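You operate a simulated robot arm through the tools that you are given. There is no shell and no other tool. Be economical: measure what you need, move in short steps, check, and stop when the job is done.

You run a simulated robot arm. Do the job below in one go: nothing can be reset, and whatever is moved stays where it is left.

## Task
On the silver gearbox try third gear, then first gear, turning the hand wheel in each.
Fine: a quarter turn or more in each gear; leave it in first.

It is judged by the outcome, as a careful person would: the job done as asked, and still so three seconds after it is handed in. It fails if anything else is knocked over, pushed out of place, dropped, spilled or broken.

## Robot
A 7-joint arm with a two-finger parallel gripper, fixed in place. Base frame: the origin is at the foot of the arm, x ahead of it, y to its left, z up. Lengths are in m, angles in degrees, forces in N, time in s.
Its first joint turns from -115.0 to 115.0 degrees. Payload 3.91 kg.
Tool frame: the origin (TCP) lies between the finger pads and is the grasp point; the fingertips stand 0.03 m ahead of it; z points along the fingers, y is the line along which they close. Largest opening 0.11 m; finger width 0.02, thickness 0.01; the body of the gripper, 0.048 by 0.112 m, starts 0.055 m behind the TCP.
Orientation is that of the tool frame in the base frame, as a unit quaternion [x, y, z, w]. With the fingers straight down and closing along the base's y, the tool's x points along the base's -x, its y along +y and its z along -z.

## Interface
- The arm moves only by the tool servo_tool. Its argument "plan" is a list of rows, each an object of numbers (a shift or turn left out is 0, a gripper value left out holds the last): "x", "y", "z": the shift along the tool's x, y, z in cm; "wx", "wy", "wz": the turn, a rotation vector about the tool's x, y, z in degrees. In form: [{"x": .., "y": .., "z": .., "wx": .., "wy": .., "wz": ..}, ...]. A call has 1 to 8 rows; each row is the pose to reach, as a shift and turn from the pose commanded when the call began, along the tool's axes at that moment. "grip" is the closure in counts, from 0 (fully open) to 255 (shut), set as the call begins (left out, the last holds). Rows are played at 5 a second. More than 0.05 m and 8.6 degrees between two rows, or a gripper value outside its range, and nothing of the call is played. Where a pose cannot be reached the arm comes as near as it can. A force on the tool above 40 N (or 10 N above the force at the start of the call, whichever is more), or a blocked arm, ends the call early, and 0.2 s more pass. The fingers move at their own pace (about 0.153 m/s each) and stop on an object; they squeeze with about 32 N. The grip force told is the motor's: it shows also when the fingers shut on nothing. Time passes only in rows, and 0.2 s behind the last, so rows that repeat a pose let the fingers close. It gives the time, the measured TCP pose, the force on the tool (base axes), the opening and the grip force at its end, in the units of the frame above (readings bear some noise).
- Cameras (640 x 400 px; columns grow to the right, rows downward): "scene" is fixed at [0.0488, -0.5019, 1.8538]; the picture's right is [0.28, -0.96, 0.00], its down [-0.61, -0.18, -0.77] and it looks along [0.74, 0.21, -0.64] (base axes); focal length 361 px, centre (320, 200). "wrist" rides on the gripper at [0.072, 0.017, -0.103] in the tool frame; the picture's right is [-0.23, 0.97, 0.00], its down [-0.76, -0.18, -0.62] and it looks along [-0.61, -0.14, 0.78] (tool axes); focal length 222 px, centre (320, 200). There is no depth. A picture from a camera that has moved, and an enlarged one, comes with that camera's place and axes in the base frame and with its lens.
- capture(camera): a new picture of that camera. The clock stands still meanwhile.
- raise_lower(by): slides the trunk up (or, below 0, down) by that many m; the arm rides with it, the base frame stays. It gives what a move gives, with no picture.
- zoom(camera, box): a new picture of the part [left, top, right, bottom] of that camera's present view, enlarged. The clock stands still meanwhile.
- hand_in(): hands the job in; it is judged then, once.

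Work in short steps. Places have to be worked out from the pictures, the camera data and where the tool is seen: move nearer, look again, correct. Check each grasp and each placing, and mend what went wrong. You have 120 turns and 84 pictures in all, those below and enlarged ones among them. Open the gripper and draw the arm clear of the work before you hand the job in, unless the task says otherwise; then end with one line.

The tools are called after "Call:" as name(argument=value, ...) on one line, values as JSON. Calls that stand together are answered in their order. servo_tool: Moves the arm, as the interface text tells. Its arguments: {"type":"object","properties":{"plan":{"type":"array"},"grip":{"type":"number"}},"required":["plan"]} The other tools are called the same way: raise_lower (by) slides the trunk up or down; capture (camera) takes a picture; zoom (camera, box) takes an enlarged picture of a part of a camera's view; hand_in () hands the job in.

At the start:

```text
clock: 0.0
position: [0.6341, -0.2012, 1.5396]
orientation: [0.0, 1.0, 0.0, 0.0]
force: [0.5, 0.0, 0.3]
opening: 0.1099
grip_force: 0.0
trunk travel left (down, up): [-0.925, 0.065]
```

scene: 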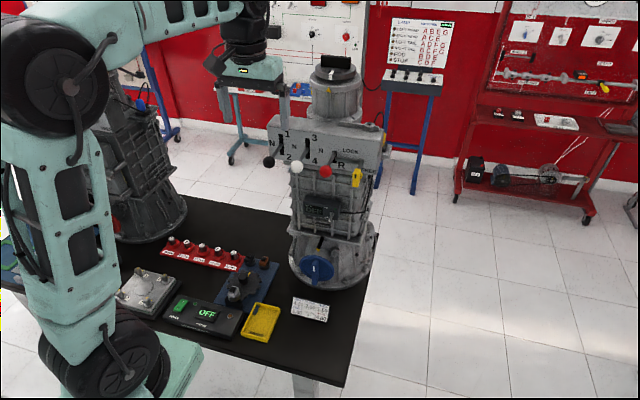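
wrist: 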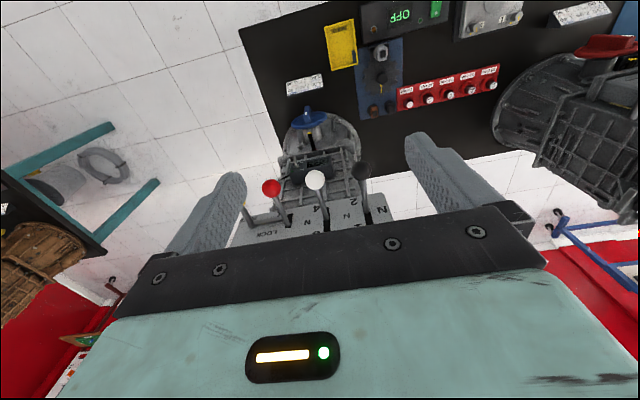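

I start by looking closer at the gearbox in the scene view.

Call:
zoom(camera="scene", box=[240, 100, 400, 200])

Call:
zoom(camera="scene", box=[100, 180, 400, 367])

Call:
zoom(camera="wrist", box=[220, 90, 420, 250])

```text
4.00 times, centred on (320, 150) of scene
camera zoom: at [0.0488, -0.5019, 1.8538], right [0.28, -0.96, 0.0], down [-0.61, -0.18, -0.77], along [0.74, 0.21, -0.64], focal length 1443 px, centre (320, 400)
```

zoom: 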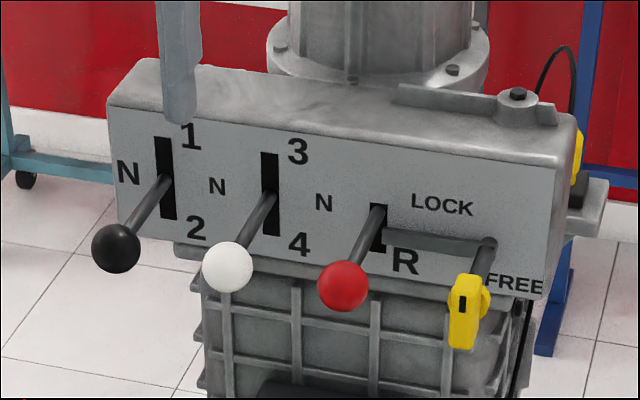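

```text
2.13 times, centred on (250, 274) of scene
camera zoom: at [0.0488, -0.5019, 1.8538], right [0.28, -0.96, 0.0], down [-0.61, -0.18, -0.77], along [0.74, 0.21, -0.64], focal length 770 px, centre (469, 43)
```

zoom: 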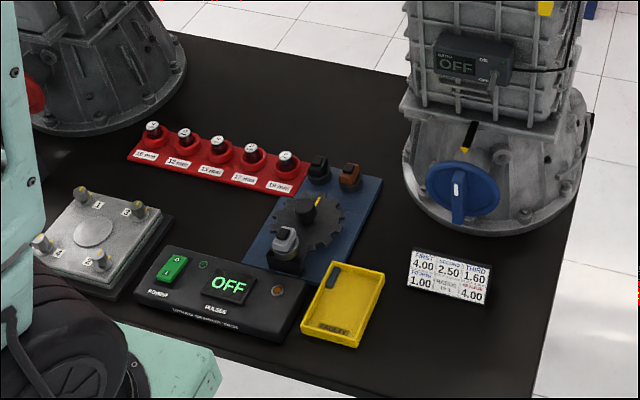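

```text
2.50 times, centred on (320, 170) of wrist
camera zoom: at [0.5626, -0.1855, 1.6421], right [0.23, 0.97, 0.0], down [0.76, -0.18, 0.62], along [0.61, -0.14, -0.78], focal length 555 px, centre (320, 275)
```

zoom: 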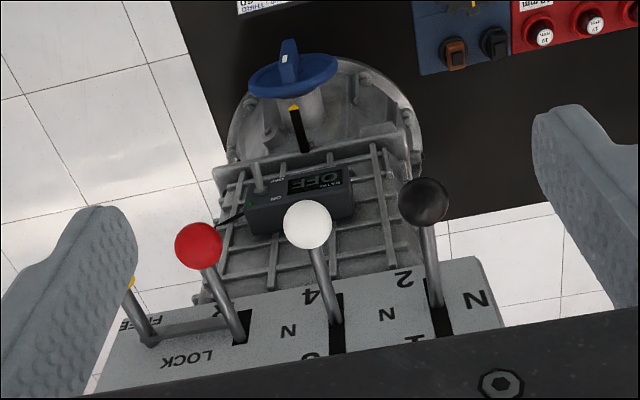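

The two views agree on the balls: white at about (0.761, -0.239, 1.333), black at about (0.762, -0.162, 1.332), with levers running along x from a face at x≈0.85. The levers look to be in neutral and the wheel is near (0.80, -0.277, 0.92). I'll move above the white ball with the fingers partly closed so they miss its neighbours.

Call:
servo_tool(plan=[{"x": -4, "y": -1.2}, {"x": -8, "y": -2.4}, {"x": -12.7, "y": -3.8}, {"x": -12.7, "y": -3.8, "z": 4}, {"x": -12.7, "y": -3.8, "z": 8}, {"x": -12.7, "y": -3.8, "z": 12}, {"x": -12.7, "y": -3.8, "z": 12}], grip=116)

Call:
capture(camera="wrist")

Call:
zoom(camera="scene", box=[240, 100, 400, 200])

```text
clock: 1.6
position: [0.7609, -0.2409, 1.417]
orientation: [0.001, 1.0, 0.0, -0.001]
force: [0.3, 0.0, 0.3]
opening: 0.0603
grip_force: 0.0
trunk travel left (down, up): [-0.925, 0.065]
```

```text
78 pictures are left
camera wrist: at [0.6877, -0.2245, 1.5198], right [0.23, 0.97, 0.0], down [0.76, -0.18, 0.62], along [0.61, -0.14, -0.78], focal length 222 px, centre (320, 200)
```

wrist: 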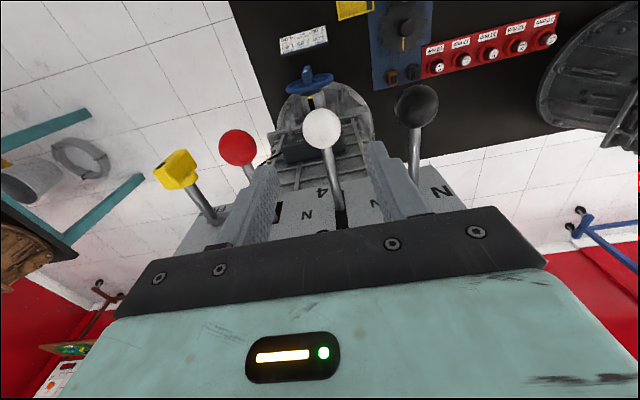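

```text
4.00 times, centred on (320, 150) of scene
camera zoom: at [0.0488, -0.5019, 1.8538], right [0.28, -0.96, 0.0], down [-0.61, -0.18, -0.77], along [0.74, 0.21, -0.64], focal length 1443 px, centre (320, 400)
```

zoom: 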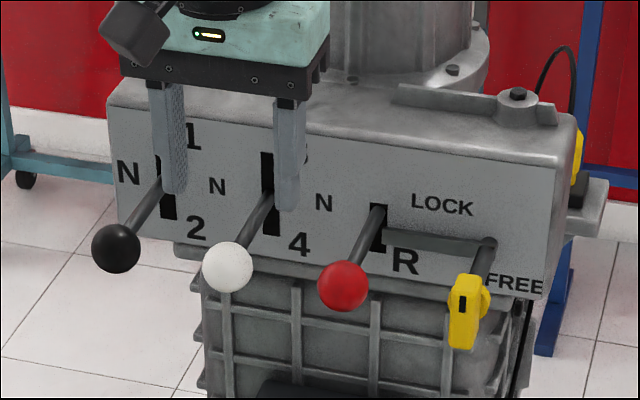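

The fingers straddle the white lever, and the new view puts the ball at about (0.758, -0.239, 1.333). I'll go down to it and close.

Call:
servo_tool(plan=[{"x": 0.2, "y": 0.2, "z": 4}, {"x": 0.2, "y": 0.2, "z": 8.4}, {"x": 0.2, "y": 0.2, "z": 8.4}])

Call:
servo_tool(plan=[{}, {}, {}], grip=200)

Call:
zoom(camera="scene", box=[240, 100, 400, 200])

```text
clock: 2.4
position: [0.7601, -0.2359, 1.3343]
orientation: [0.0, 1.0, 0.0, 0.0]
force: [-0.4, 0.1, 0.1]
opening: 0.0597
grip_force: 0.0
trunk travel left (down, up): [-0.925, 0.065]
```

```text
clock: 3.2
position: [0.761, -0.2385, 1.3336]
orientation: [0.001, 1.0, 0.0, 0.0]
force: [-0.3, -4.8, -1.0]
opening: 0.0316
grip_force: 45.1
trunk travel left (down, up): [-0.925, 0.065]
```

```text
4.00 times, centred on (320, 150) of scene
camera zoom: at [0.0488, -0.5019, 1.8538], right [0.28, -0.96, 0.0], down [-0.61, -0.18, -0.77], along [0.74, 0.21, -0.64], focal length 1443 px, centre (320, 400)
```

zoom: 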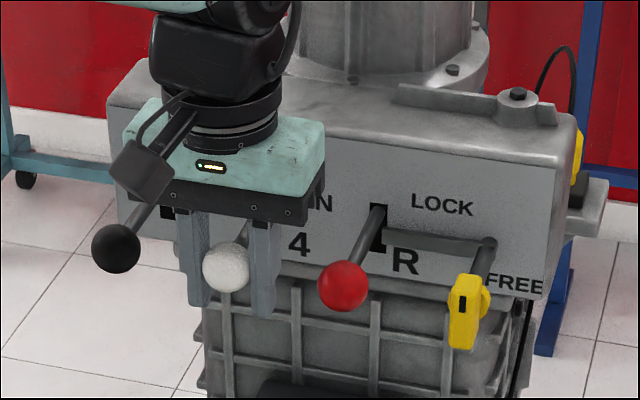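

The ball is gripped with an opening of 3.2 cm, so I'll raise it in short steps.

Call:
servo_tool(plan=[{"z": -1}, {"z": -2}, {"z": -3}, {"z": -4, "x": -0.1}, {"z": -5, "x": -0.3}, {"z": -5, "x": -0.3}])

Call:
zoom(camera="scene", box=[240, 100, 400, 200])

```text
clock: 4.6
position: [0.7627, -0.2382, 1.383]
orientation: [0.0, 1.0, 0.0, -0.002]
force: [2.1, -1.7, -11.9]
opening: 0.0314
grip_force: 45.6
trunk travel left (down, up): [-0.925, 0.065]
```

```text
4.00 times, centred on (320, 150) of scene
camera zoom: at [0.0488, -0.5019, 1.8538], right [0.28, -0.96, 0.0], down [-0.61, -0.18, -0.77], along [0.74, 0.21, -0.64], focal length 1443 px, centre (320, 400)
```

zoom: 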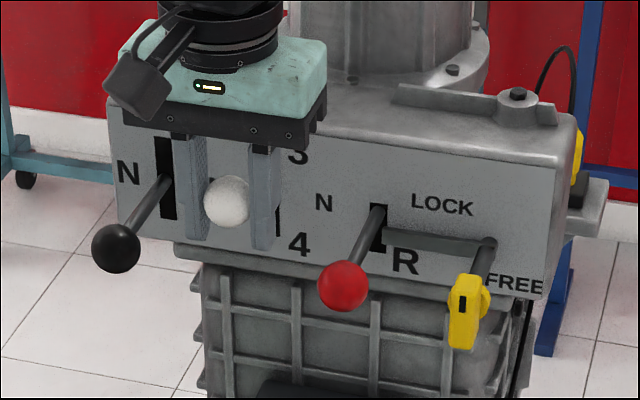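

The ball followed by about 5 cm, with a 12 N load. I'll go on until it meets the stop.

Call:
servo_tool(plan=[{"z": -0.5, "x": -0.1}, {"z": -1, "x": -0.2}, {"z": -1.5, "x": -0.3}, {"z": -1.5, "x": -0.3}])

Call:
capture(camera="wrist")

```text
clock: 5.2
position: [0.7649, -0.2366, 1.3866]
orientation: [0.0, 1.0, 0.002, -0.006]
force: [6.8, -1.9, -14.0]
opening: 0.0317
grip_force: 45.0
trunk travel left (down, up): [-0.925, 0.065]
stopped in row 2: the force on the tool passed its limit (the readings are from after the stop); the commanded pose is now the measured one
```

```text
74 pictures are left
camera wrist: at [0.6934, -0.222, 1.4906], right [0.23, 0.97, 0.0], down [0.77, -0.18, 0.61], along [0.6, -0.14, -0.79], focal length 222 px, centre (320, 200)
```

wrist: 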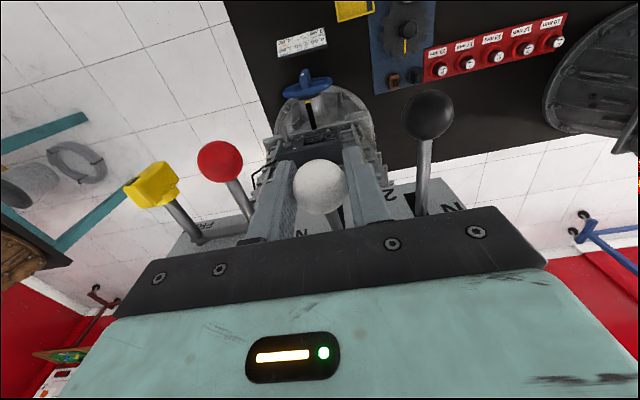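

The lever met a hard stop at z≈1.386. I'll let go, rise and see whether it stays.

Call:
servo_tool(plan=[{}, {}, {"z": -4}, {"z": -8}, {"z": -12, "x": 3}, {"z": -12, "x": 8}, {"z": -12, "x": 12}, {"z": -12, "x": 12}], grip=116)

Call:
zoom(camera="scene", box=[240, 100, 400, 200])

Call:
capture(camera="scene")

```text
clock: 7.0
position: [0.6428, -0.237, 1.51]
orientation: [0.0, 1.0, 0.002, -0.005]
force: [-0.3, 0.9, 0.2]
opening: 0.0605
grip_force: 0.1
trunk travel left (down, up): [-0.925, 0.065]
```

```text
4.00 times, centred on (320, 150) of scene
camera zoom: at [0.0488, -0.5019, 1.8538], right [0.28, -0.96, 0.0], down [-0.61, -0.18, -0.77], along [0.74, 0.21, -0.64], focal length 1443 px, centre (320, 400)
```

zoom: 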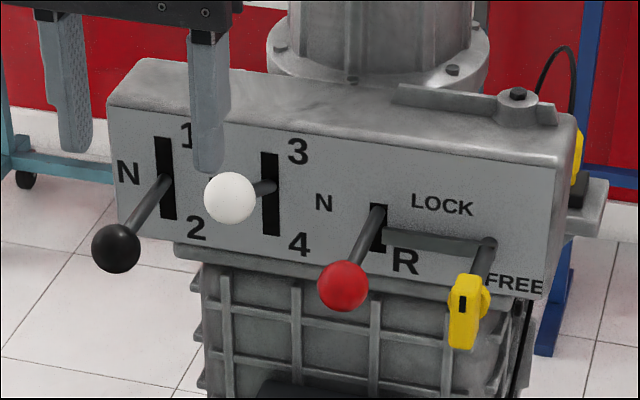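

```text
72 pictures are left
```

scene: 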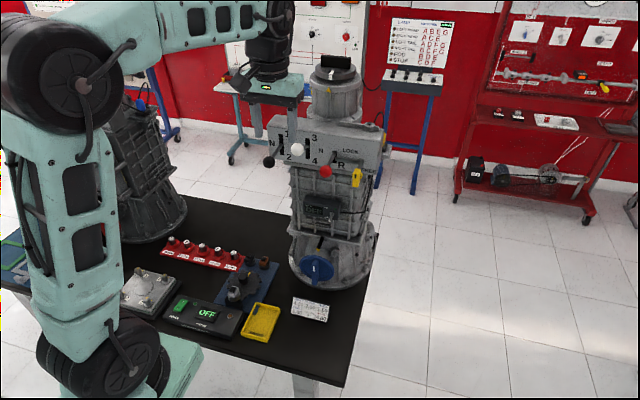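

Third stays in, with the white lever up. Now I'll back off and lower the trunk to look at the hand wheel up close.

Call:
servo_tool(plan=[{"x": 4}, {"x": 8}, {"x": 12}, {"x": 12}])

Call:
raise_lower(by=-0.35)

Call:
capture(camera="wrist")

Call:
capture(camera="scene")

```text
clock: 8.0
position: [0.5249, -0.2376, 1.5102]
orientation: [0.0, 1.0, 0.002, -0.005]
force: [-0.6, -0.5, 0.0]
opening: 0.0601
grip_force: 0.2
trunk travel left (down, up): [-0.925, 0.065]
```

```text
clock: 11.4
position: [0.5257, -0.2393, 1.1609]
orientation: [0.0, 1.0, 0.002, -0.005]
force: [0.0, -1.0, 0.1]
opening: 0.0601
grip_force: 0.1
trunk travel left (down, up): [-0.575, 0.415]
```

```text
71 pictures are left
camera wrist: at [0.4536, -0.2227, 1.2643], right [0.23, 0.97, 0.0], down [0.77, -0.18, 0.61], along [0.6, -0.14, -0.79], focal length 222 px, centre (320, 200)
```

wrist: 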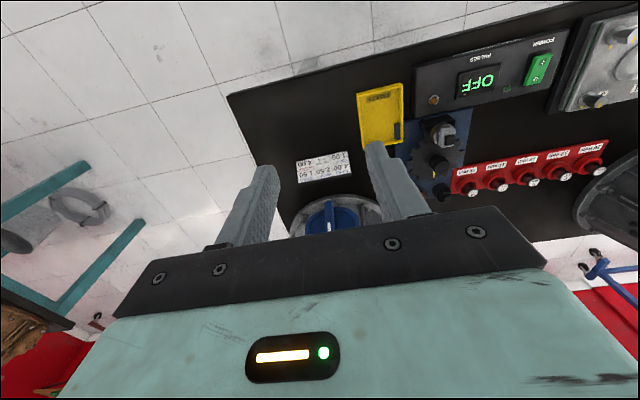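

```text
70 pictures are left
```

scene: 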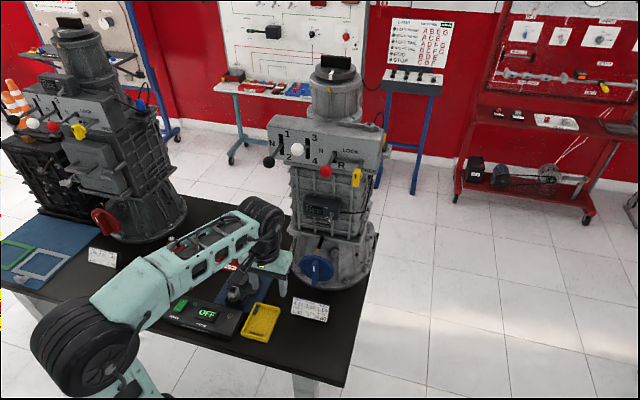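

I'll tilt the tool toward the wheel to see its face.

Call:
servo_tool(plan=[{"wy": -8}, {"wy": -16}, {"wy": -24}, {"wy": -32}, {"wy": -40}, {"wy": -48}, {"wy": -48}])

Call:
capture(camera="wrist")

Call:
zoom(camera="scene", box=[270, 220, 398, 300])

```text
clock: 13.0
position: [0.5635, -0.261, 1.1157]
orientation: [0.002, 0.916, 0.001, 0.401]
force: [-0.4, -0.6, 0.0]
opening: 0.06
grip_force: 0.0
out of reach, approached as far as the arm can: row 3, 4, 5, 6, 7
trunk travel left (down, up): [-0.575, 0.415]
```

```text
69 pictures are left
camera wrist: at [0.4371, -0.246, 1.1333], right [0.15, 0.97, 0.17], down [0.06, -0.18, 0.98], along [0.99, -0.14, -0.08], focal length 222 px, centre (320, 200)
```

wrist: 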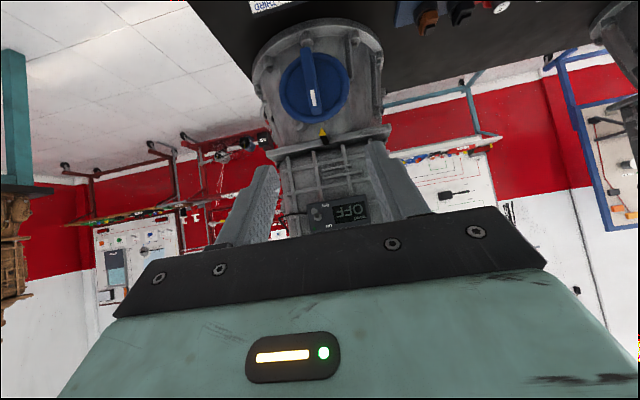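

```text
5.00 times, centred on (334, 260) of scene
camera zoom: at [0.0488, -0.5019, 1.8538], right [0.28, -0.96, 0.0], down [-0.61, -0.18, -0.77], along [0.74, 0.21, -0.64], focal length 1804 px, centre (250, -100)
```

zoom: 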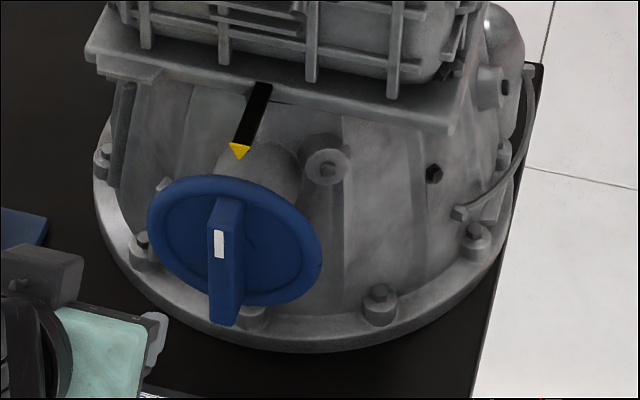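

The wheel is a disc of about 5.6 cm radius centred near (0.786, -0.278, 0.922). A vertical ridge stands about 3 cm proud of it, with its front at x≈0.756. I'll shut the fingers and use them as a pusher on the top end of the ridge, first moving to a standoff on its +y side.

Call:
servo_tool(plan=[{"x": -1.2, "y": 1, "z": 3.5, "wy": 3}, {"x": -2.5, "y": 2, "z": 7, "wy": 6}, {"x": -3.8, "y": 3, "z": 10.5, "wy": 9}, {"x": -5.1, "y": 4.1, "z": 13.8, "wy": 12}, {"x": -5.1, "y": 4.1, "z": 13.8, "wy": 12}], grip=255)

Call:
capture(camera="wrist")

Call:
capture(camera="scene")

```text
clock: 14.2
position: [0.6981, -0.2187, 1.0639]
orientation: [0.0, 0.953, 0.001, 0.304]
force: [0.1, 0.6, -0.5]
opening: 0.0
grip_force: 32.0
trunk travel left (down, up): [-0.575, 0.415]
```

```text
67 pictures are left
camera wrist: at [0.579, -0.2028, 1.105], right [0.19, 0.97, 0.13], down [0.26, -0.18, 0.95], along [0.95, -0.14, -0.29], focal length 222 px, centre (320, 200)
```

wrist: 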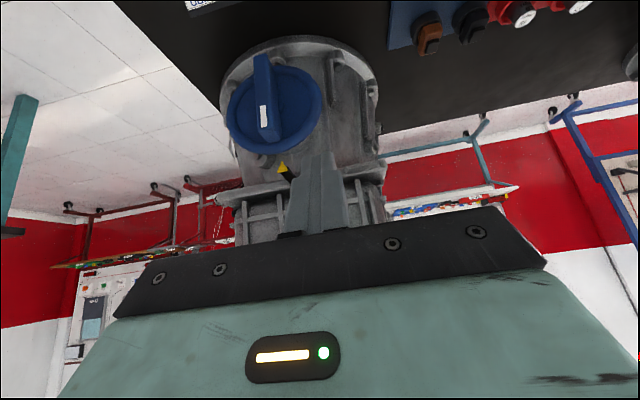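

```text
66 pictures are left
```

scene: 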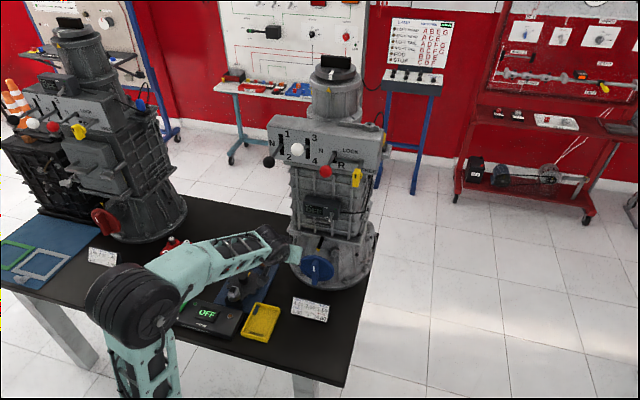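

The refined ridge is at y≈-0.275, running z≈0.88 to 0.965. I'll lower the fingertip beside its top end, just short of the disc face.

Call:
servo_tool(plan=[{"x": 0.3, "y": -0.3, "z": 3.5}, {"x": 0.6, "y": -0.6, "z": 7}, {"x": 0.9, "y": -0.9, "z": 10.3}, {"x": 0.9, "y": -0.9, "z": 10.3}])

Call:
capture(camera="wrist")

Call:
zoom(camera="scene", box=[270, 220, 398, 300])

```text
clock: 15.2
position: [0.7506, -0.2272, 0.9743]
orientation: [0.001, 0.953, 0.001, 0.304]
force: [-0.4, 0.4, 0.0]
opening: 0.0
grip_force: 31.7
trunk travel left (down, up): [-0.575, 0.415]
```

```text
65 pictures are left
camera wrist: at [0.6307, -0.2109, 1.016], right [0.19, 0.97, 0.13], down [0.26, -0.18, 0.95], along [0.95, -0.14, -0.29], focal length 222 px, centre (320, 200)
```

wrist: 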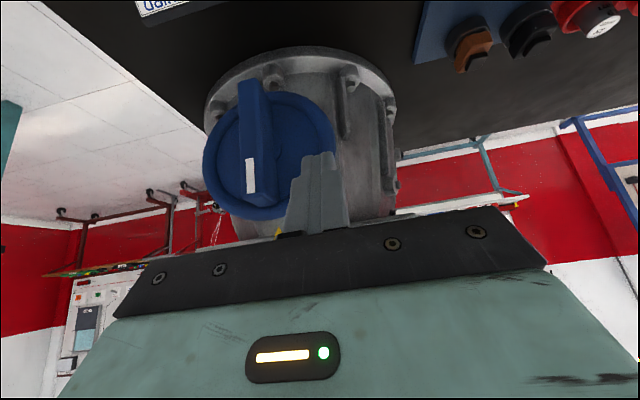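

```text
5.00 times, centred on (334, 260) of scene
camera zoom: at [0.0488, -0.5019, 1.8538], right [0.28, -0.96, 0.0], down [-0.61, -0.18, -0.77], along [0.74, 0.21, -0.64], focal length 1804 px, centre (250, -100)
```

zoom: 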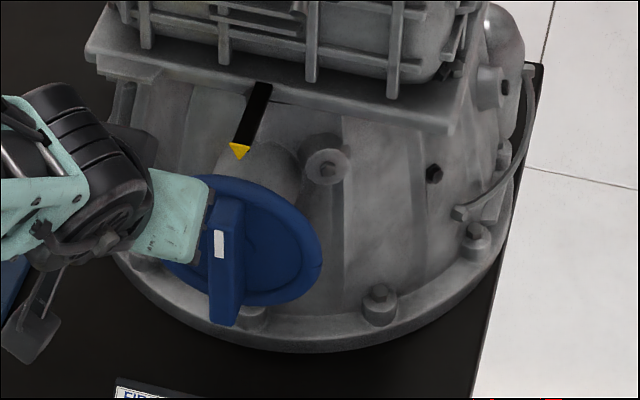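

The finger sits beside the ridge. I'll push toward -y, starting with roughly 30° of turn.

Call:
servo_tool(plan=[{"y": -1.5}, {"y": -2.9}, {"y": -3.8, "x": -0.23, "z": -0.33}, {"y": -4.7, "x": -0.46, "z": -0.65}, {"y": -4.7, "x": -0.46, "z": -0.65}])

Call:
zoom(camera="scene", box=[270, 220, 398, 300])

Call:
capture(camera="wrist")

```text
clock: 16.4
position: [0.7508, -0.2746, 0.9795]
orientation: [0.0, 0.952, 0.001, 0.305]
force: [-0.1, 3.3, 0.3]
opening: 0.0
grip_force: 31.7
trunk travel left (down, up): [-0.575, 0.415]
```

```text
5.00 times, centred on (334, 260) of scene
camera zoom: at [0.0488, -0.5019, 1.8538], right [0.28, -0.96, 0.0], down [-0.61, -0.18, -0.77], along [0.74, 0.21, -0.64], focal length 1804 px, centre (250, -100)
```

zoom: 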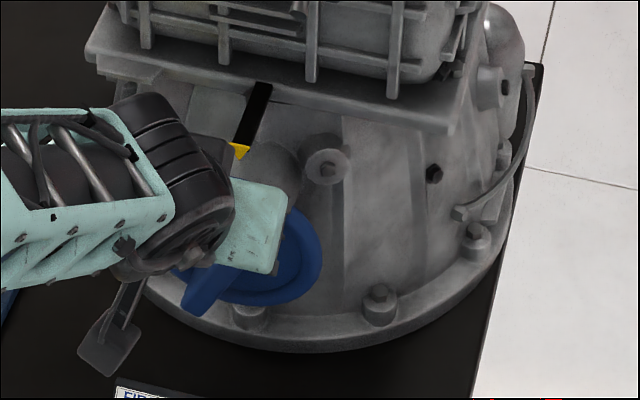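

```text
62 pictures are left
camera wrist: at [0.631, -0.2587, 1.0227], right [0.19, 0.97, 0.13], down [0.26, -0.18, 0.95], along [0.95, -0.14, -0.29], focal length 222 px, centre (320, 200)
```

wrist: 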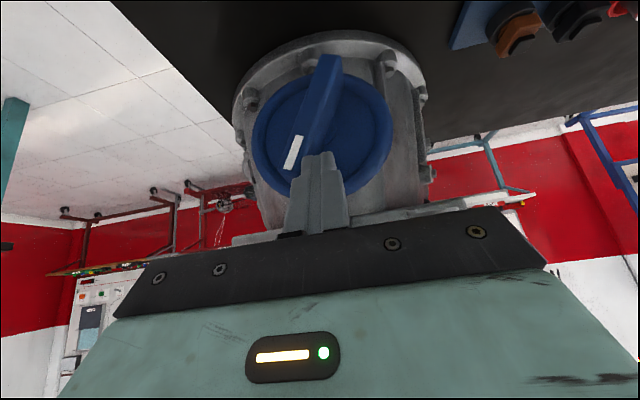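

The wheel turns easily, about 25° so far at 3 N. I'll carry on around the arc.

Call:
servo_tool(plan=[{"y": -0.9, "x": 0.06, "z": 0.08}, {"y": -1.8, "x": 0.23, "z": 0.33}, {"y": -2.6, "x": 0.52, "z": 0.73}, {"y": -3.2, "x": 0.93, "z": 1.3}, {"y": -3.6, "x": 1.4, "z": 1.95}, {"y": -3.8, "x": 1.8, "z": 2.55}, {"y": -3.8, "x": 1.8, "z": 2.55}])

Call:
capture(camera="wrist")

```text
clock: 18.0
position: [0.749, -0.3132, 0.9494]
orientation: [0.001, 0.953, 0.001, 0.304]
force: [-3.8, -1.5, 4.9]
opening: 0.0001
grip_force: 31.9
trunk travel left (down, up): [-0.575, 0.415]
```

```text
61 pictures are left
camera wrist: at [0.6305, -0.2974, 0.9915], right [0.19, 0.97, 0.13], down [0.26, -0.18, 0.95], along [0.95, -0.14, -0.29], focal length 222 px, centre (320, 200)
```

wrist: 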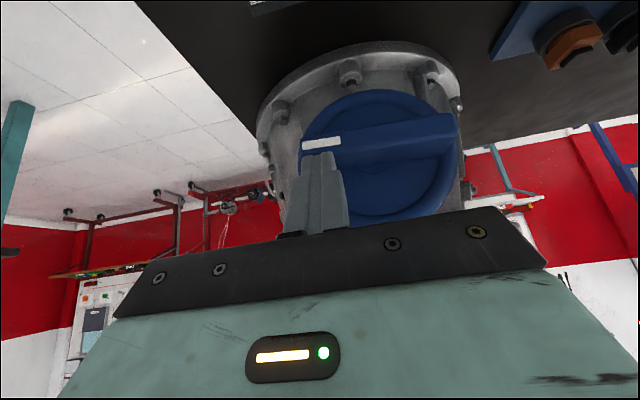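

The ridge is now horizontal, about 90°. I'll push the end down another 2 cm for a clear margin; the tip stays about 3.5 cm above the table.

Call:
servo_tool(plan=[{"y": 0.1, "x": 0.4, "z": 0.57}, {"y": 0.3, "x": 0.8, "z": 1.14}, {"y": 0.7, "x": 1.2, "z": 1.7}, {"y": 0.7, "x": 1.2, "z": 1.7}])

Call:
capture(camera="wrist")

```text
clock: 19.0
position: [0.7495, -0.3071, 0.9284]
orientation: [0.002, 0.953, 0.002, 0.302]
force: [-6.5, -11.9, -2.3]
opening: 0.0
grip_force: 32.1
trunk travel left (down, up): [-0.575, 0.415]
```

```text
60 pictures are left
camera wrist: at [0.6303, -0.2912, 0.9703], right [0.19, 0.97, 0.13], down [0.26, -0.18, 0.95], along [0.95, -0.14, -0.29], focal length 222 px, centre (320, 200)
```

wrist: 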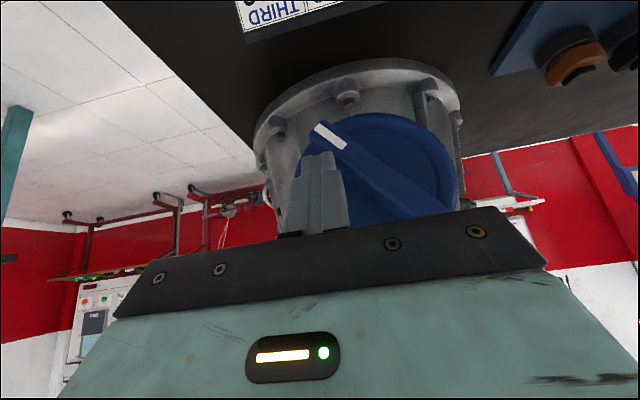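

The wheel has turned well past a quarter turn, about 125°. I'll retreat along the tool, then raise the trunk back to lever height.

Call:
servo_tool(plan=[{"y": -0.8, "z": -1}, {"y": -0.8, "z": -4}, {"y": -0.8, "z": -8}, {"y": 1, "z": -12}, {"y": 3, "z": -16}, {"y": 3, "z": -16}])

Call:
zoom(camera="scene", box=[230, 100, 390, 300])

```text
clock: 20.4
position: [0.6569, -0.2753, 1.0573]
orientation: [0.001, 0.953, 0.002, 0.303]
force: [-0.1, -0.5, -0.1]
opening: 0.0
grip_force: 32.1
trunk travel left (down, up): [-0.575, 0.415]
```

```text
2.00 times, centred on (310, 200) of scene
camera zoom: at [0.0488, -0.5019, 1.8538], right [0.28, -0.96, 0.0], down [-0.61, -0.18, -0.77], along [0.74, 0.21, -0.64], focal length 722 px, centre (340, 200)
```

zoom: 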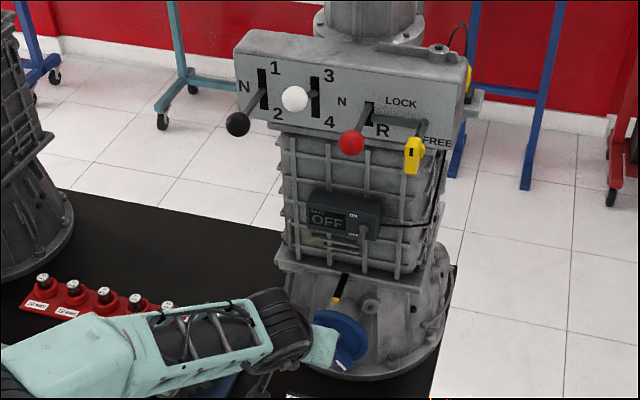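

Third is still engaged and the wheel's mark has moved round. I'll back off, raise the trunk, then set the tool upright again.

Call:
servo_tool(plan=[{"x": 3, "z": -2.1, "wy": 7}, {"x": 6, "z": -4.2, "wy": 14}, {"x": 6, "z": -4.2, "wy": 21}, {"x": 6, "z": -4.2, "wy": 28}, {"x": 6, "z": -4.2, "wy": 35.3}, {"x": 6, "z": -4.2, "wy": 35.3}], grip=116)

Call:
raise_lower(by=0.4)

Call:
capture(camera="wrist")

```text
clock: 21.8
position: [0.5849, -0.2758, 1.0578]
orientation: [0.001, 1.0, 0.001, 0.0]
force: [-0.3, 0.1, -0.2]
opening: 0.0597
grip_force: 0.1
trunk travel left (down, up): [-0.575, 0.415]
```

```text
clock: 25.6
position: [0.5859, -0.2757, 1.4592]
orientation: [-0.001, 1.0, 0.002, 0.001]
force: [-0.3, 0.2, 0.4]
opening: 0.06
grip_force: 0.1
trunk travel left (down, up): [-0.975, 0.015]
```

```text
58 pictures are left
camera wrist: at [0.5127, -0.2604, 1.5607], right [0.23, 0.97, 0.0], down [0.76, -0.18, 0.62], along [0.61, -0.14, -0.78], focal length 222 px, centre (320, 200)
```

wrist: 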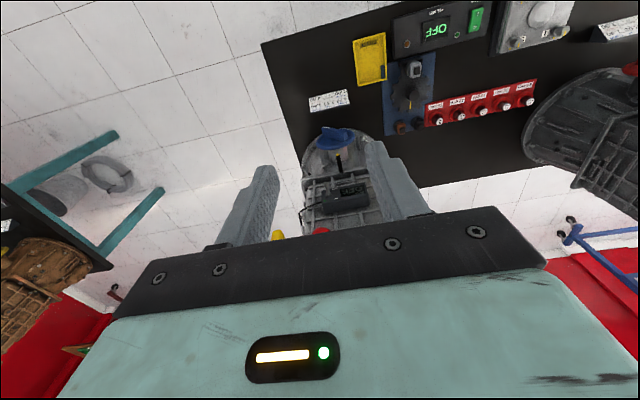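

I'll go above the white ball, now at about (0.765, -0.239, 1.386), then down over it.

Call:
servo_tool(plan=[{"x": -4, "y": 2, "z": -2.5}, {"x": -8.5, "y": 3.7, "z": -4}, {"x": -13, "y": 3.7, "z": -4}, {"x": -17.9, "y": 3.7, "z": -4}, {"x": -17.9, "y": 3.7, "z": 0}, {"x": -17.9, "y": 3.7, "z": 0}])

Call:
capture(camera="wrist")

```text
refused: row 1 steps farther than a row can; nothing moved
```

```text
57 pictures are left
camera wrist: at [0.5127, -0.2604, 1.5607], right [0.23, 0.97, 0.0], down [0.76, -0.18, 0.62], along [0.61, -0.14, -0.78], focal length 222 px, centre (320, 200)
```

wrist: 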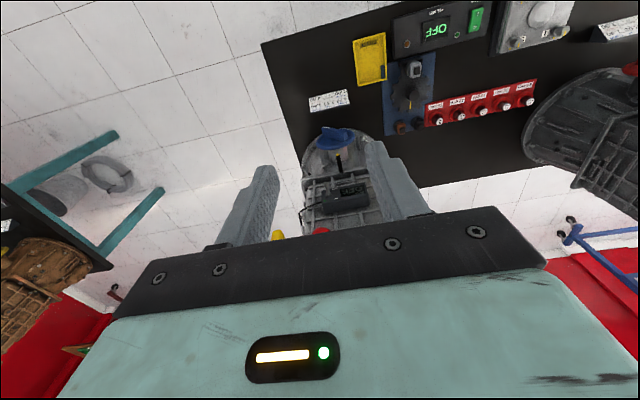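

The first step was slightly too long, so nothing moved. I'll split it.

Call:
servo_tool(plan=[{"x": -3, "y": 1.5, "z": -2}, {"x": -7, "y": 3, "z": -4}, {"x": -11, "y": 3.7, "z": -4}, {"x": -14.5, "y": 3.7, "z": -4}, {"x": -17.9, "y": 3.7, "z": -4}, {"x": -17.9, "y": 3.7, "z": 0}, {"x": -17.9, "y": 3.7, "z": 0}])

Call:
capture(camera="wrist")

```text
clock: 27.2
position: [0.7642, -0.2396, 1.4565]
orientation: [0.0, 1.0, 0.001, 0.001]
force: [0.5, 0.0, -0.1]
opening: 0.0599
grip_force: 0.0
trunk travel left (down, up): [-0.975, 0.015]
```

```text
56 pictures are left
camera wrist: at [0.692, -0.2239, 1.5601], right [0.23, 0.97, 0.0], down [0.76, -0.18, 0.62], along [0.61, -0.14, -0.78], focal length 222 px, centre (320, 200)
```

wrist: 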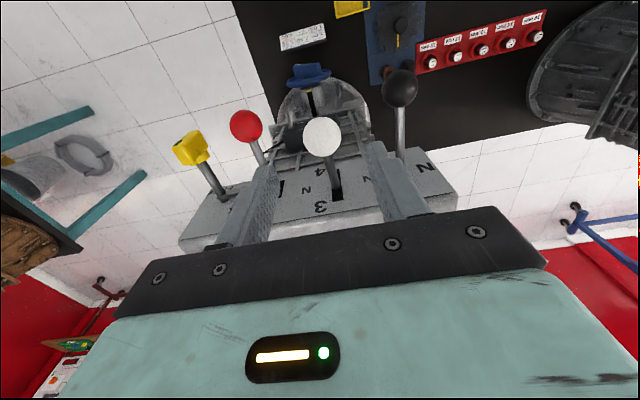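

The fingers are aligned with the ball at (0.765, -0.239, 1.384). I'll go down and grip it.

Call:
servo_tool(plan=[{"z": 4}, {"z": 7.2}, {"z": 7.2}])

Call:
servo_tool(plan=[{}, {}, {}], grip=200)

Call:
servo_tool(plan=[{"z": 1, "x": 0.1}, {"z": 2, "x": 0.2}, {"z": 3, "x": 0.3}, {"z": 4, "x": 0.4}, {"z": 5.1, "x": 0.4}, {"z": 5.1, "x": 0.4}])

Call:
zoom(camera="scene", box=[240, 100, 400, 200])

```text
clock: 28.0
position: [0.765, -0.2395, 1.3836]
orientation: [-0.001, 1.0, 0.003, 0.001]
force: [0.2, 0.5, -0.2]
opening: 0.0597
grip_force: 0.0
trunk travel left (down, up): [-0.975, 0.015]
```

```text
clock: 28.8
position: [0.7644, -0.2377, 1.3845]
orientation: [0.0, 1.0, 0.003, 0.001]
force: [-2.6, 8.5, -4.4]
opening: 0.0314
grip_force: 45.2
trunk travel left (down, up): [-0.975, 0.015]
```

```text
clock: 30.2
position: [0.7589, -0.2382, 1.3349]
orientation: [0.0, 1.0, 0.001, 0.001]
force: [-9.7, 11.9, 6.3]
opening: 0.0315
grip_force: 44.8
trunk travel left (down, up): [-0.975, 0.015]
```

```text
4.00 times, centred on (320, 150) of scene
camera zoom: at [0.0488, -0.5019, 1.8538], right [0.28, -0.96, 0.0], down [-0.61, -0.18, -0.77], along [0.74, 0.21, -0.64], focal length 1443 px, centre (320, 400)
```

zoom: 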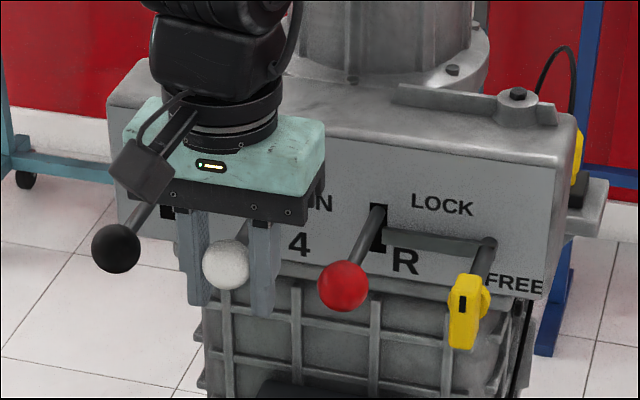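

The lever is back at neutral height. I'll release it, rise and check that it has settled.

Call:
servo_tool(plan=[{"z": 0.1}, {"z": 0.1}, {"z": -4}, {"z": -8}, {"z": -12}, {"z": -12, "y": 4}, {"z": -12, "y": 7.7}, {"z": -12, "y": 7.7}], grip=116)

Call:
zoom(camera="scene", box=[240, 100, 400, 200])

Call:
capture(camera="wrist")

```text
clock: 32.0
position: [0.7611, -0.1624, 1.4569]
orientation: [0.001, 1.0, 0.001, 0.0]
force: [-0.6, -0.6, 0.6]
opening: 0.0598
grip_force: 0.0
trunk travel left (down, up): [-0.975, 0.015]
```

```text
4.00 times, centred on (320, 150) of scene
camera zoom: at [0.0488, -0.5019, 1.8538], right [0.28, -0.96, 0.0], down [-0.61, -0.18, -0.77], along [0.74, 0.21, -0.64], focal length 1443 px, centre (320, 400)
```

zoom: 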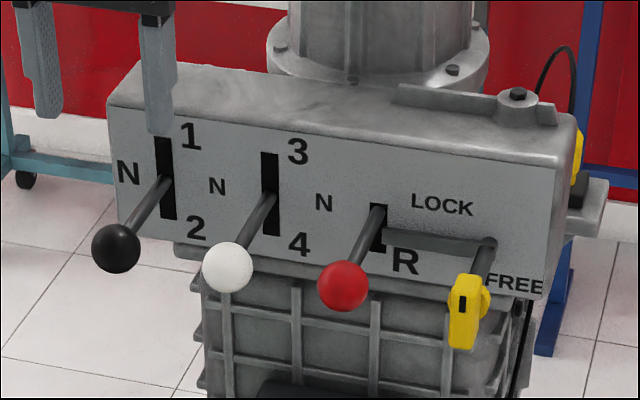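

```text
53 pictures are left
camera wrist: at [0.6878, -0.1464, 1.5592], right [0.23, 0.97, 0.0], down [0.76, -0.18, 0.62], along [0.61, -0.14, -0.78], focal length 222 px, centre (320, 200)
```

wrist: 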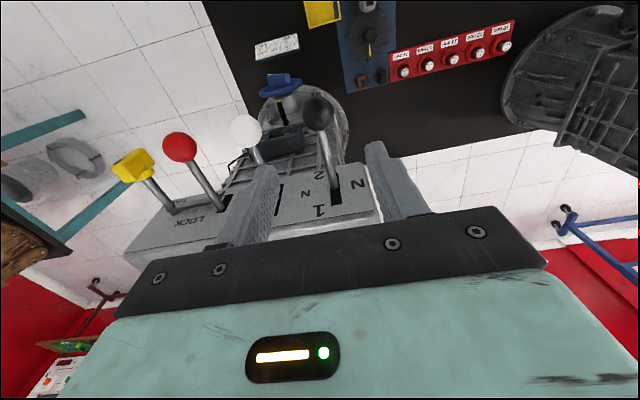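

White sits exactly at its original neutral place (227, 267). Next is the black lever: go down, grip and raise it to first.

Call:
servo_tool(plan=[{"z": 4}, {"z": 8}, {"z": 12.4}, {"z": 12.4}])

Call:
servo_tool(plan=[{}, {}, {}], grip=200)

Call:
servo_tool(plan=[{"z": -1}, {"z": -2}, {"z": -3}, {"z": -4, "x": -0.1}, {"z": -5, "x": -0.3}, {"z": -5.5, "x": -0.4}, {"z": -5.8, "x": -0.4}, {"z": -5.8, "x": -0.4}])

Call:
zoom(camera="scene", box=[240, 100, 400, 200])

```text
clock: 33.0
position: [0.7609, -0.1619, 1.3326]
orientation: [0.0, 1.0, 0.002, 0.0]
force: [0.1, -0.3, 0.6]
opening: 0.0601
grip_force: 0.0
trunk travel left (down, up): [-0.975, 0.015]
```

```text
clock: 33.8
position: [0.7614, -0.1625, 1.333]
orientation: [0.001, 1.0, 0.001, 0.001]
force: [-2.3, -4.7, -2.6]
opening: 0.0313
grip_force: 44.7
trunk travel left (down, up): [-0.975, 0.015]
```

```text
clock: 35.6
position: [0.7665, -0.1622, 1.3858]
orientation: [0.001, 1.0, 0.001, -0.003]
force: [10.2, -9.7, -37.3]
opening: 0.0317
grip_force: 45.3
trunk travel left (down, up): [-0.975, 0.015]
```

```text
4.00 times, centred on (320, 150) of scene
camera zoom: at [0.0488, -0.5019, 1.8538], right [0.28, -0.96, 0.0], down [-0.61, -0.18, -0.77], along [0.74, 0.21, -0.64], focal length 1443 px, centre (320, 400)
```

zoom: 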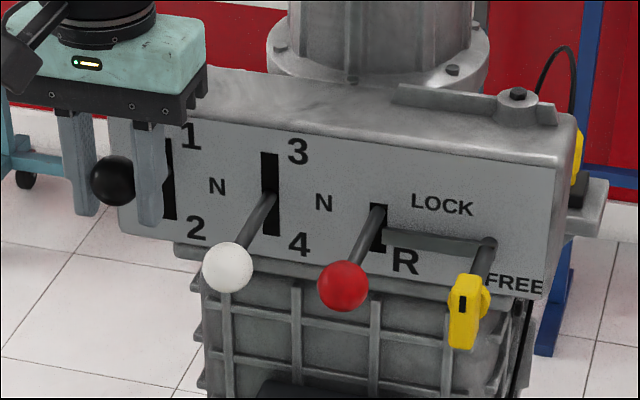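

The black lever has reached its upper stop at z≈1.386, the same as third. I'll release and withdraw.

Call:
servo_tool(plan=[{"z": 0.3}, {"z": 0.3}, {"z": -4}, {"z": -8}, {"z": -12, "x": 2}, {"z": -12, "x": 6.5}, {"z": -12, "x": 11}, {"z": -12, "x": 11}], grip=116)

Call:
servo_tool(plan=[{"x": 3.5, "y": -3}, {"x": 7, "y": -6}, {"x": 10, "y": -9}, {"x": 12, "y": -12}, {"x": 12, "y": -12}])

Call:
zoom(camera="scene", box=[240, 100, 400, 200])

```text
clock: 37.4
position: [0.6505, -0.162, 1.51]
orientation: [0.001, 1.0, 0.002, 0.001]
force: [-0.3, 0.1, 0.5]
opening: 0.0599
grip_force: 0.0
trunk travel left (down, up): [-0.975, 0.015]
```

```text
clock: 38.6
position: [0.5365, -0.2839, 1.5079]
orientation: [0.0, 1.0, 0.002, 0.0]
force: [-0.2, 0.0, 1.0]
opening: 0.0599
grip_force: 0.0
trunk travel left (down, up): [-0.975, 0.015]
```

```text
4.00 times, centred on (320, 150) of scene
camera zoom: at [0.0488, -0.5019, 1.8538], right [0.28, -0.96, 0.0], down [-0.61, -0.18, -0.77], along [0.74, 0.21, -0.64], focal length 1443 px, centre (320, 400)
```

zoom: 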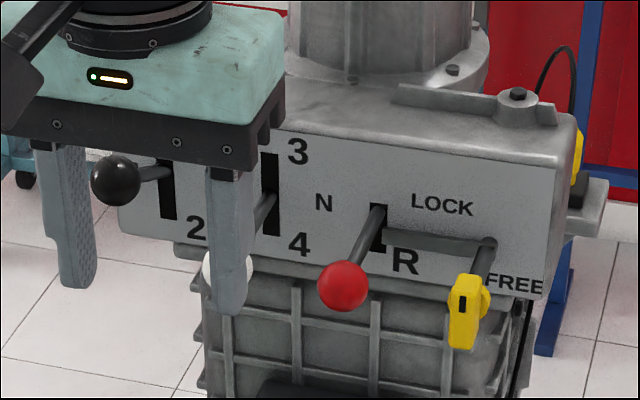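

First holds and white is in neutral. I'll lower the trunk and go back to the wheel's standoff with the same tilt.

Call:
raise_lower(by=-0.4)

Call:
servo_tool(plan=[{"x": -3, "y": 1.5, "z": 0.8, "wy": -7}, {"x": -6, "y": 3, "z": 1.6, "wy": -14}, {"x": -9, "y": 4.5, "z": 2.4, "wy": -21}, {"x": -12, "y": 6, "z": 3.2, "wy": -28}, {"x": -15.5, "y": 7.9, "z": 4.4, "wy": -35.4}, {"x": -15.5, "y": 7.9, "z": 4.4, "wy": -35.4}], grip=255)

Call:
capture(camera="wrist")

Call:
zoom(camera="scene", box=[230, 100, 390, 300])

```text
clock: 42.4
position: [0.5358, -0.2836, 1.1068]
orientation: [0.0, 1.0, 0.001, 0.001]
force: [0.4, -0.3, 0.0]
opening: 0.0601
grip_force: 0.0
trunk travel left (down, up): [-0.575, 0.415]
```

```text
clock: 43.8
position: [0.6905, -0.2034, 1.0632]
orientation: [0.001, 0.952, 0.001, 0.305]
force: [0.5, 0.4, 0.1]
opening: 0.0
grip_force: 32.2
trunk travel left (down, up): [-0.575, 0.415]
```

```text
50 pictures are left
camera wrist: at [0.5707, -0.1883, 1.1052], right [0.19, 0.97, 0.14], down [0.26, -0.18, 0.95], along [0.95, -0.14, -0.28], focal length 222 px, centre (320, 200)
```

wrist: 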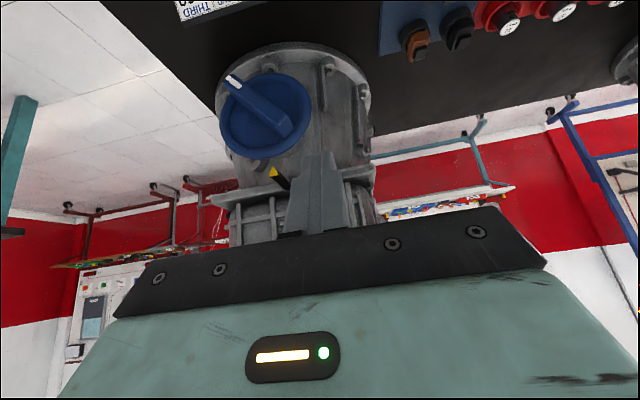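

```text
2.00 times, centred on (310, 200) of scene
camera zoom: at [0.0488, -0.5019, 1.8538], right [0.28, -0.96, 0.0], down [-0.61, -0.18, -0.77], along [0.74, 0.21, -0.64], focal length 722 px, centre (340, 200)
```

zoom: 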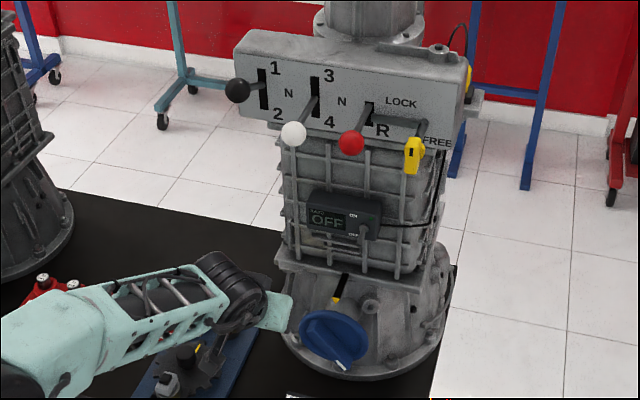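

The ridge now slants with its unmarked end up on the +y side, about 50° from vertical. I'll place the fingertip just outside that end.

Call:
servo_tool(plan=[{"x": 0.2, "y": -0.3, "z": 3.8}, {"x": 0.4, "y": -0.6, "z": 7.6}, {"x": 0.7, "y": -0.9, "z": 11.35}, {"x": 0.7, "y": -0.9, "z": 11.35}])

Call:
capture(camera="wrist")

```text
clock: 44.8
position: [0.7506, -0.2125, 0.966]
orientation: [0.002, 0.952, 0.001, 0.305]
force: [0.0, 0.0, 0.6]
opening: 0.0
grip_force: 31.9
trunk travel left (down, up): [-0.575, 0.415]
```

```text
48 pictures are left
camera wrist: at [0.6315, -0.1964, 1.0081], right [0.19, 0.97, 0.13], down [0.26, -0.18, 0.95], along [0.95, -0.14, -0.28], focal length 222 px, centre (320, 200)
```

wrist: 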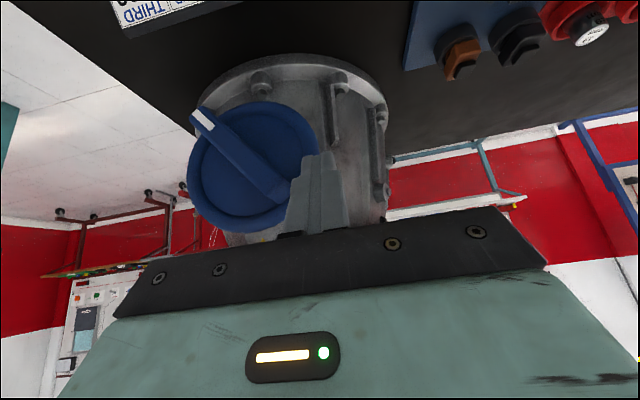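

It sits just outside the ridge end. I'll push toward -y, rising slightly with the end.

Call:
servo_tool(plan=[{"y": -1.3}, {"y": -2.2, "x": -0.06, "z": -0.08}, {"y": -3.1, "x": -0.3, "z": -0.4}, {"y": -4.0, "x": -0.5, "z": -0.7}, {"y": -4.9, "x": -0.75, "z": -1.05}, {"y": -6.1, "x": -0.95, "z": -1.35}, {"y": -6.1, "x": -0.95, "z": -1.35}])

Call:
capture(camera="wrist")

```text
clock: 46.4
position: [0.7522, -0.2745, 0.9834]
orientation: [0.001, 0.952, 0.001, 0.305]
force: [0.2, 0.6, -0.4]
opening: 0.0
grip_force: 31.9
trunk travel left (down, up): [-0.575, 0.415]
```

```text
47 pictures are left
camera wrist: at [0.6327, -0.2586, 1.0253], right [0.19, 0.97, 0.13], down [0.26, -0.18, 0.95], along [0.95, -0.14, -0.28], focal length 222 px, centre (320, 200)
```

wrist: 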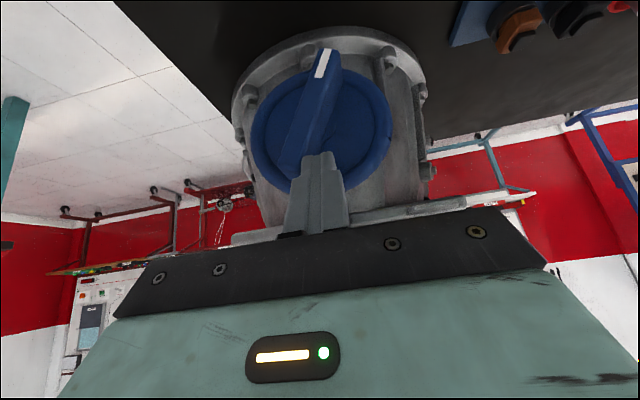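

The ridge is through the top, about 75° turned in first. I'll continue along the same arc as before.

Call:
servo_tool(plan=[{"y": -0.9, "x": 0.16, "z": 0.28}, {"y": -1.8, "x": 0.43, "z": 0.63}, {"y": -2.6, "x": 0.75, "z": 1.06}, {"y": -3.2, "x": 1.16, "z": 1.63}, {"y": -3.6, "x": 1.63, "z": 2.28}, {"y": -3.8, "x": 2.03, "z": 2.88}, {"y": -3.6, "x": 2.5, "z": 3.5}, {"y": -3.6, "x": 2.5, "z": 3.5}])

Call:
capture(camera="wrist")

```text
clock: 48.2
position: [0.7511, -0.3124, 0.9398]
orientation: [0.003, 0.952, -0.001, 0.306]
force: [-1.0, -6.7, 2.8]
opening: 0.0001
grip_force: 31.8
trunk travel left (down, up): [-0.575, 0.415]
```

```text
46 pictures are left
camera wrist: at [0.6323, -0.296, 0.9825], right [0.19, 0.97, 0.13], down [0.26, -0.18, 0.95], along [0.95, -0.14, -0.28], focal length 222 px, centre (320, 200)
```

wrist: 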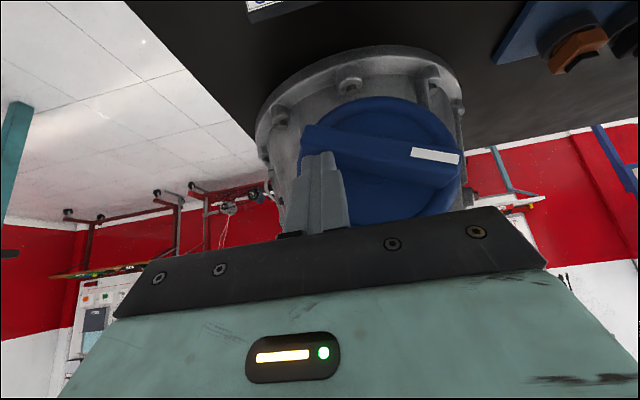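

The wheel has now turned about 155° in first. I'll back away clear and check the final state.

Call:
servo_tool(plan=[{"y": -0.6, "z": -1}, {"y": -0.6, "z": -4}, {"y": -0.6, "z": -8}, {"y": 1, "z": -12}, {"y": 3, "z": -16}, {"y": 3, "z": -16}])

Call:
servo_tool(plan=[{"x": 3, "z": -2.1, "wy": 7}, {"x": 6, "z": -4.2, "wy": 14}, {"x": 8, "z": -6, "wy": 21}, {"x": 10, "z": -8, "wy": 28}, {"x": 12, "z": -9, "wy": 35}, {"x": 12, "z": -9, "wy": 35}], grip=0)

Call:
raise_lower(by=0.2)

Call:
zoom(camera="scene", box=[230, 100, 390, 300])

Call:
capture(camera="scene")

```text
clock: 49.6
position: [0.6598, -0.2801, 1.0714]
orientation: [0.001, 0.952, 0.002, 0.305]
force: [-0.5, 0.5, -0.1]
opening: 0.0
grip_force: 32.0
trunk travel left (down, up): [-0.575, 0.415]
```

```text
clock: 51.0
position: [0.5079, -0.2762, 1.0748]
orientation: [0.0, 1.0, 0.002, 0.003]
force: [-0.4, 0.2, 0.1]
opening: 0.11
grip_force: 0.1
trunk travel left (down, up): [-0.575, 0.415]
```

```text
clock: 53.2
position: [0.508, -0.2771, 1.2745]
orientation: [0.0, 1.0, 0.001, 0.004]
force: [-0.3, -0.7, 0.6]
opening: 0.11
grip_force: 0.1
trunk travel left (down, up): [-0.775, 0.215]
```

```text
2.00 times, centred on (310, 200) of scene
camera zoom: at [0.0488, -0.5019, 1.8538], right [0.28, -0.96, 0.0], down [-0.61, -0.18, -0.77], along [0.74, 0.21, -0.64], focal length 722 px, centre (340, 200)
```

zoom: 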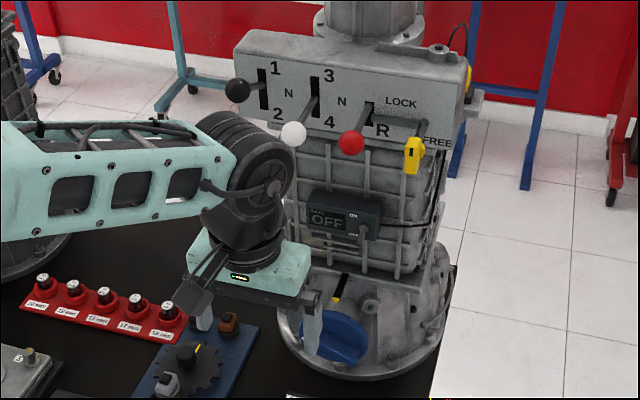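

```text
44 pictures are left
```

scene: 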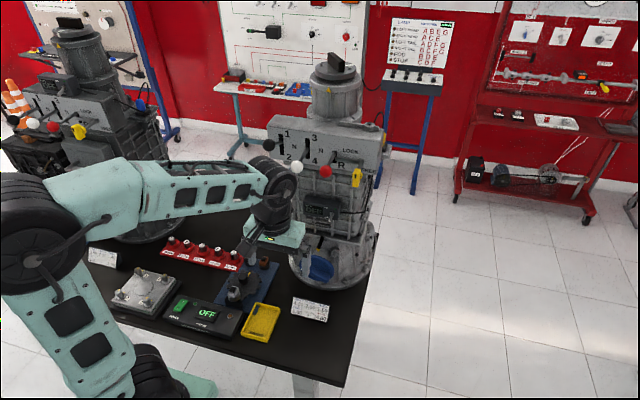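

Black is up in first, white and red are in neutral, and the output on top has visibly turned with the wheel. Nothing else has moved and the arm is clear, so I'm handing in.

Call:
hand_in()

```text
The job is handed in.
```

I tried the silver gearbox in third and then first, turning the hand wheel about 125° in third and about 155° in first; it's left in first and the arm is clear.
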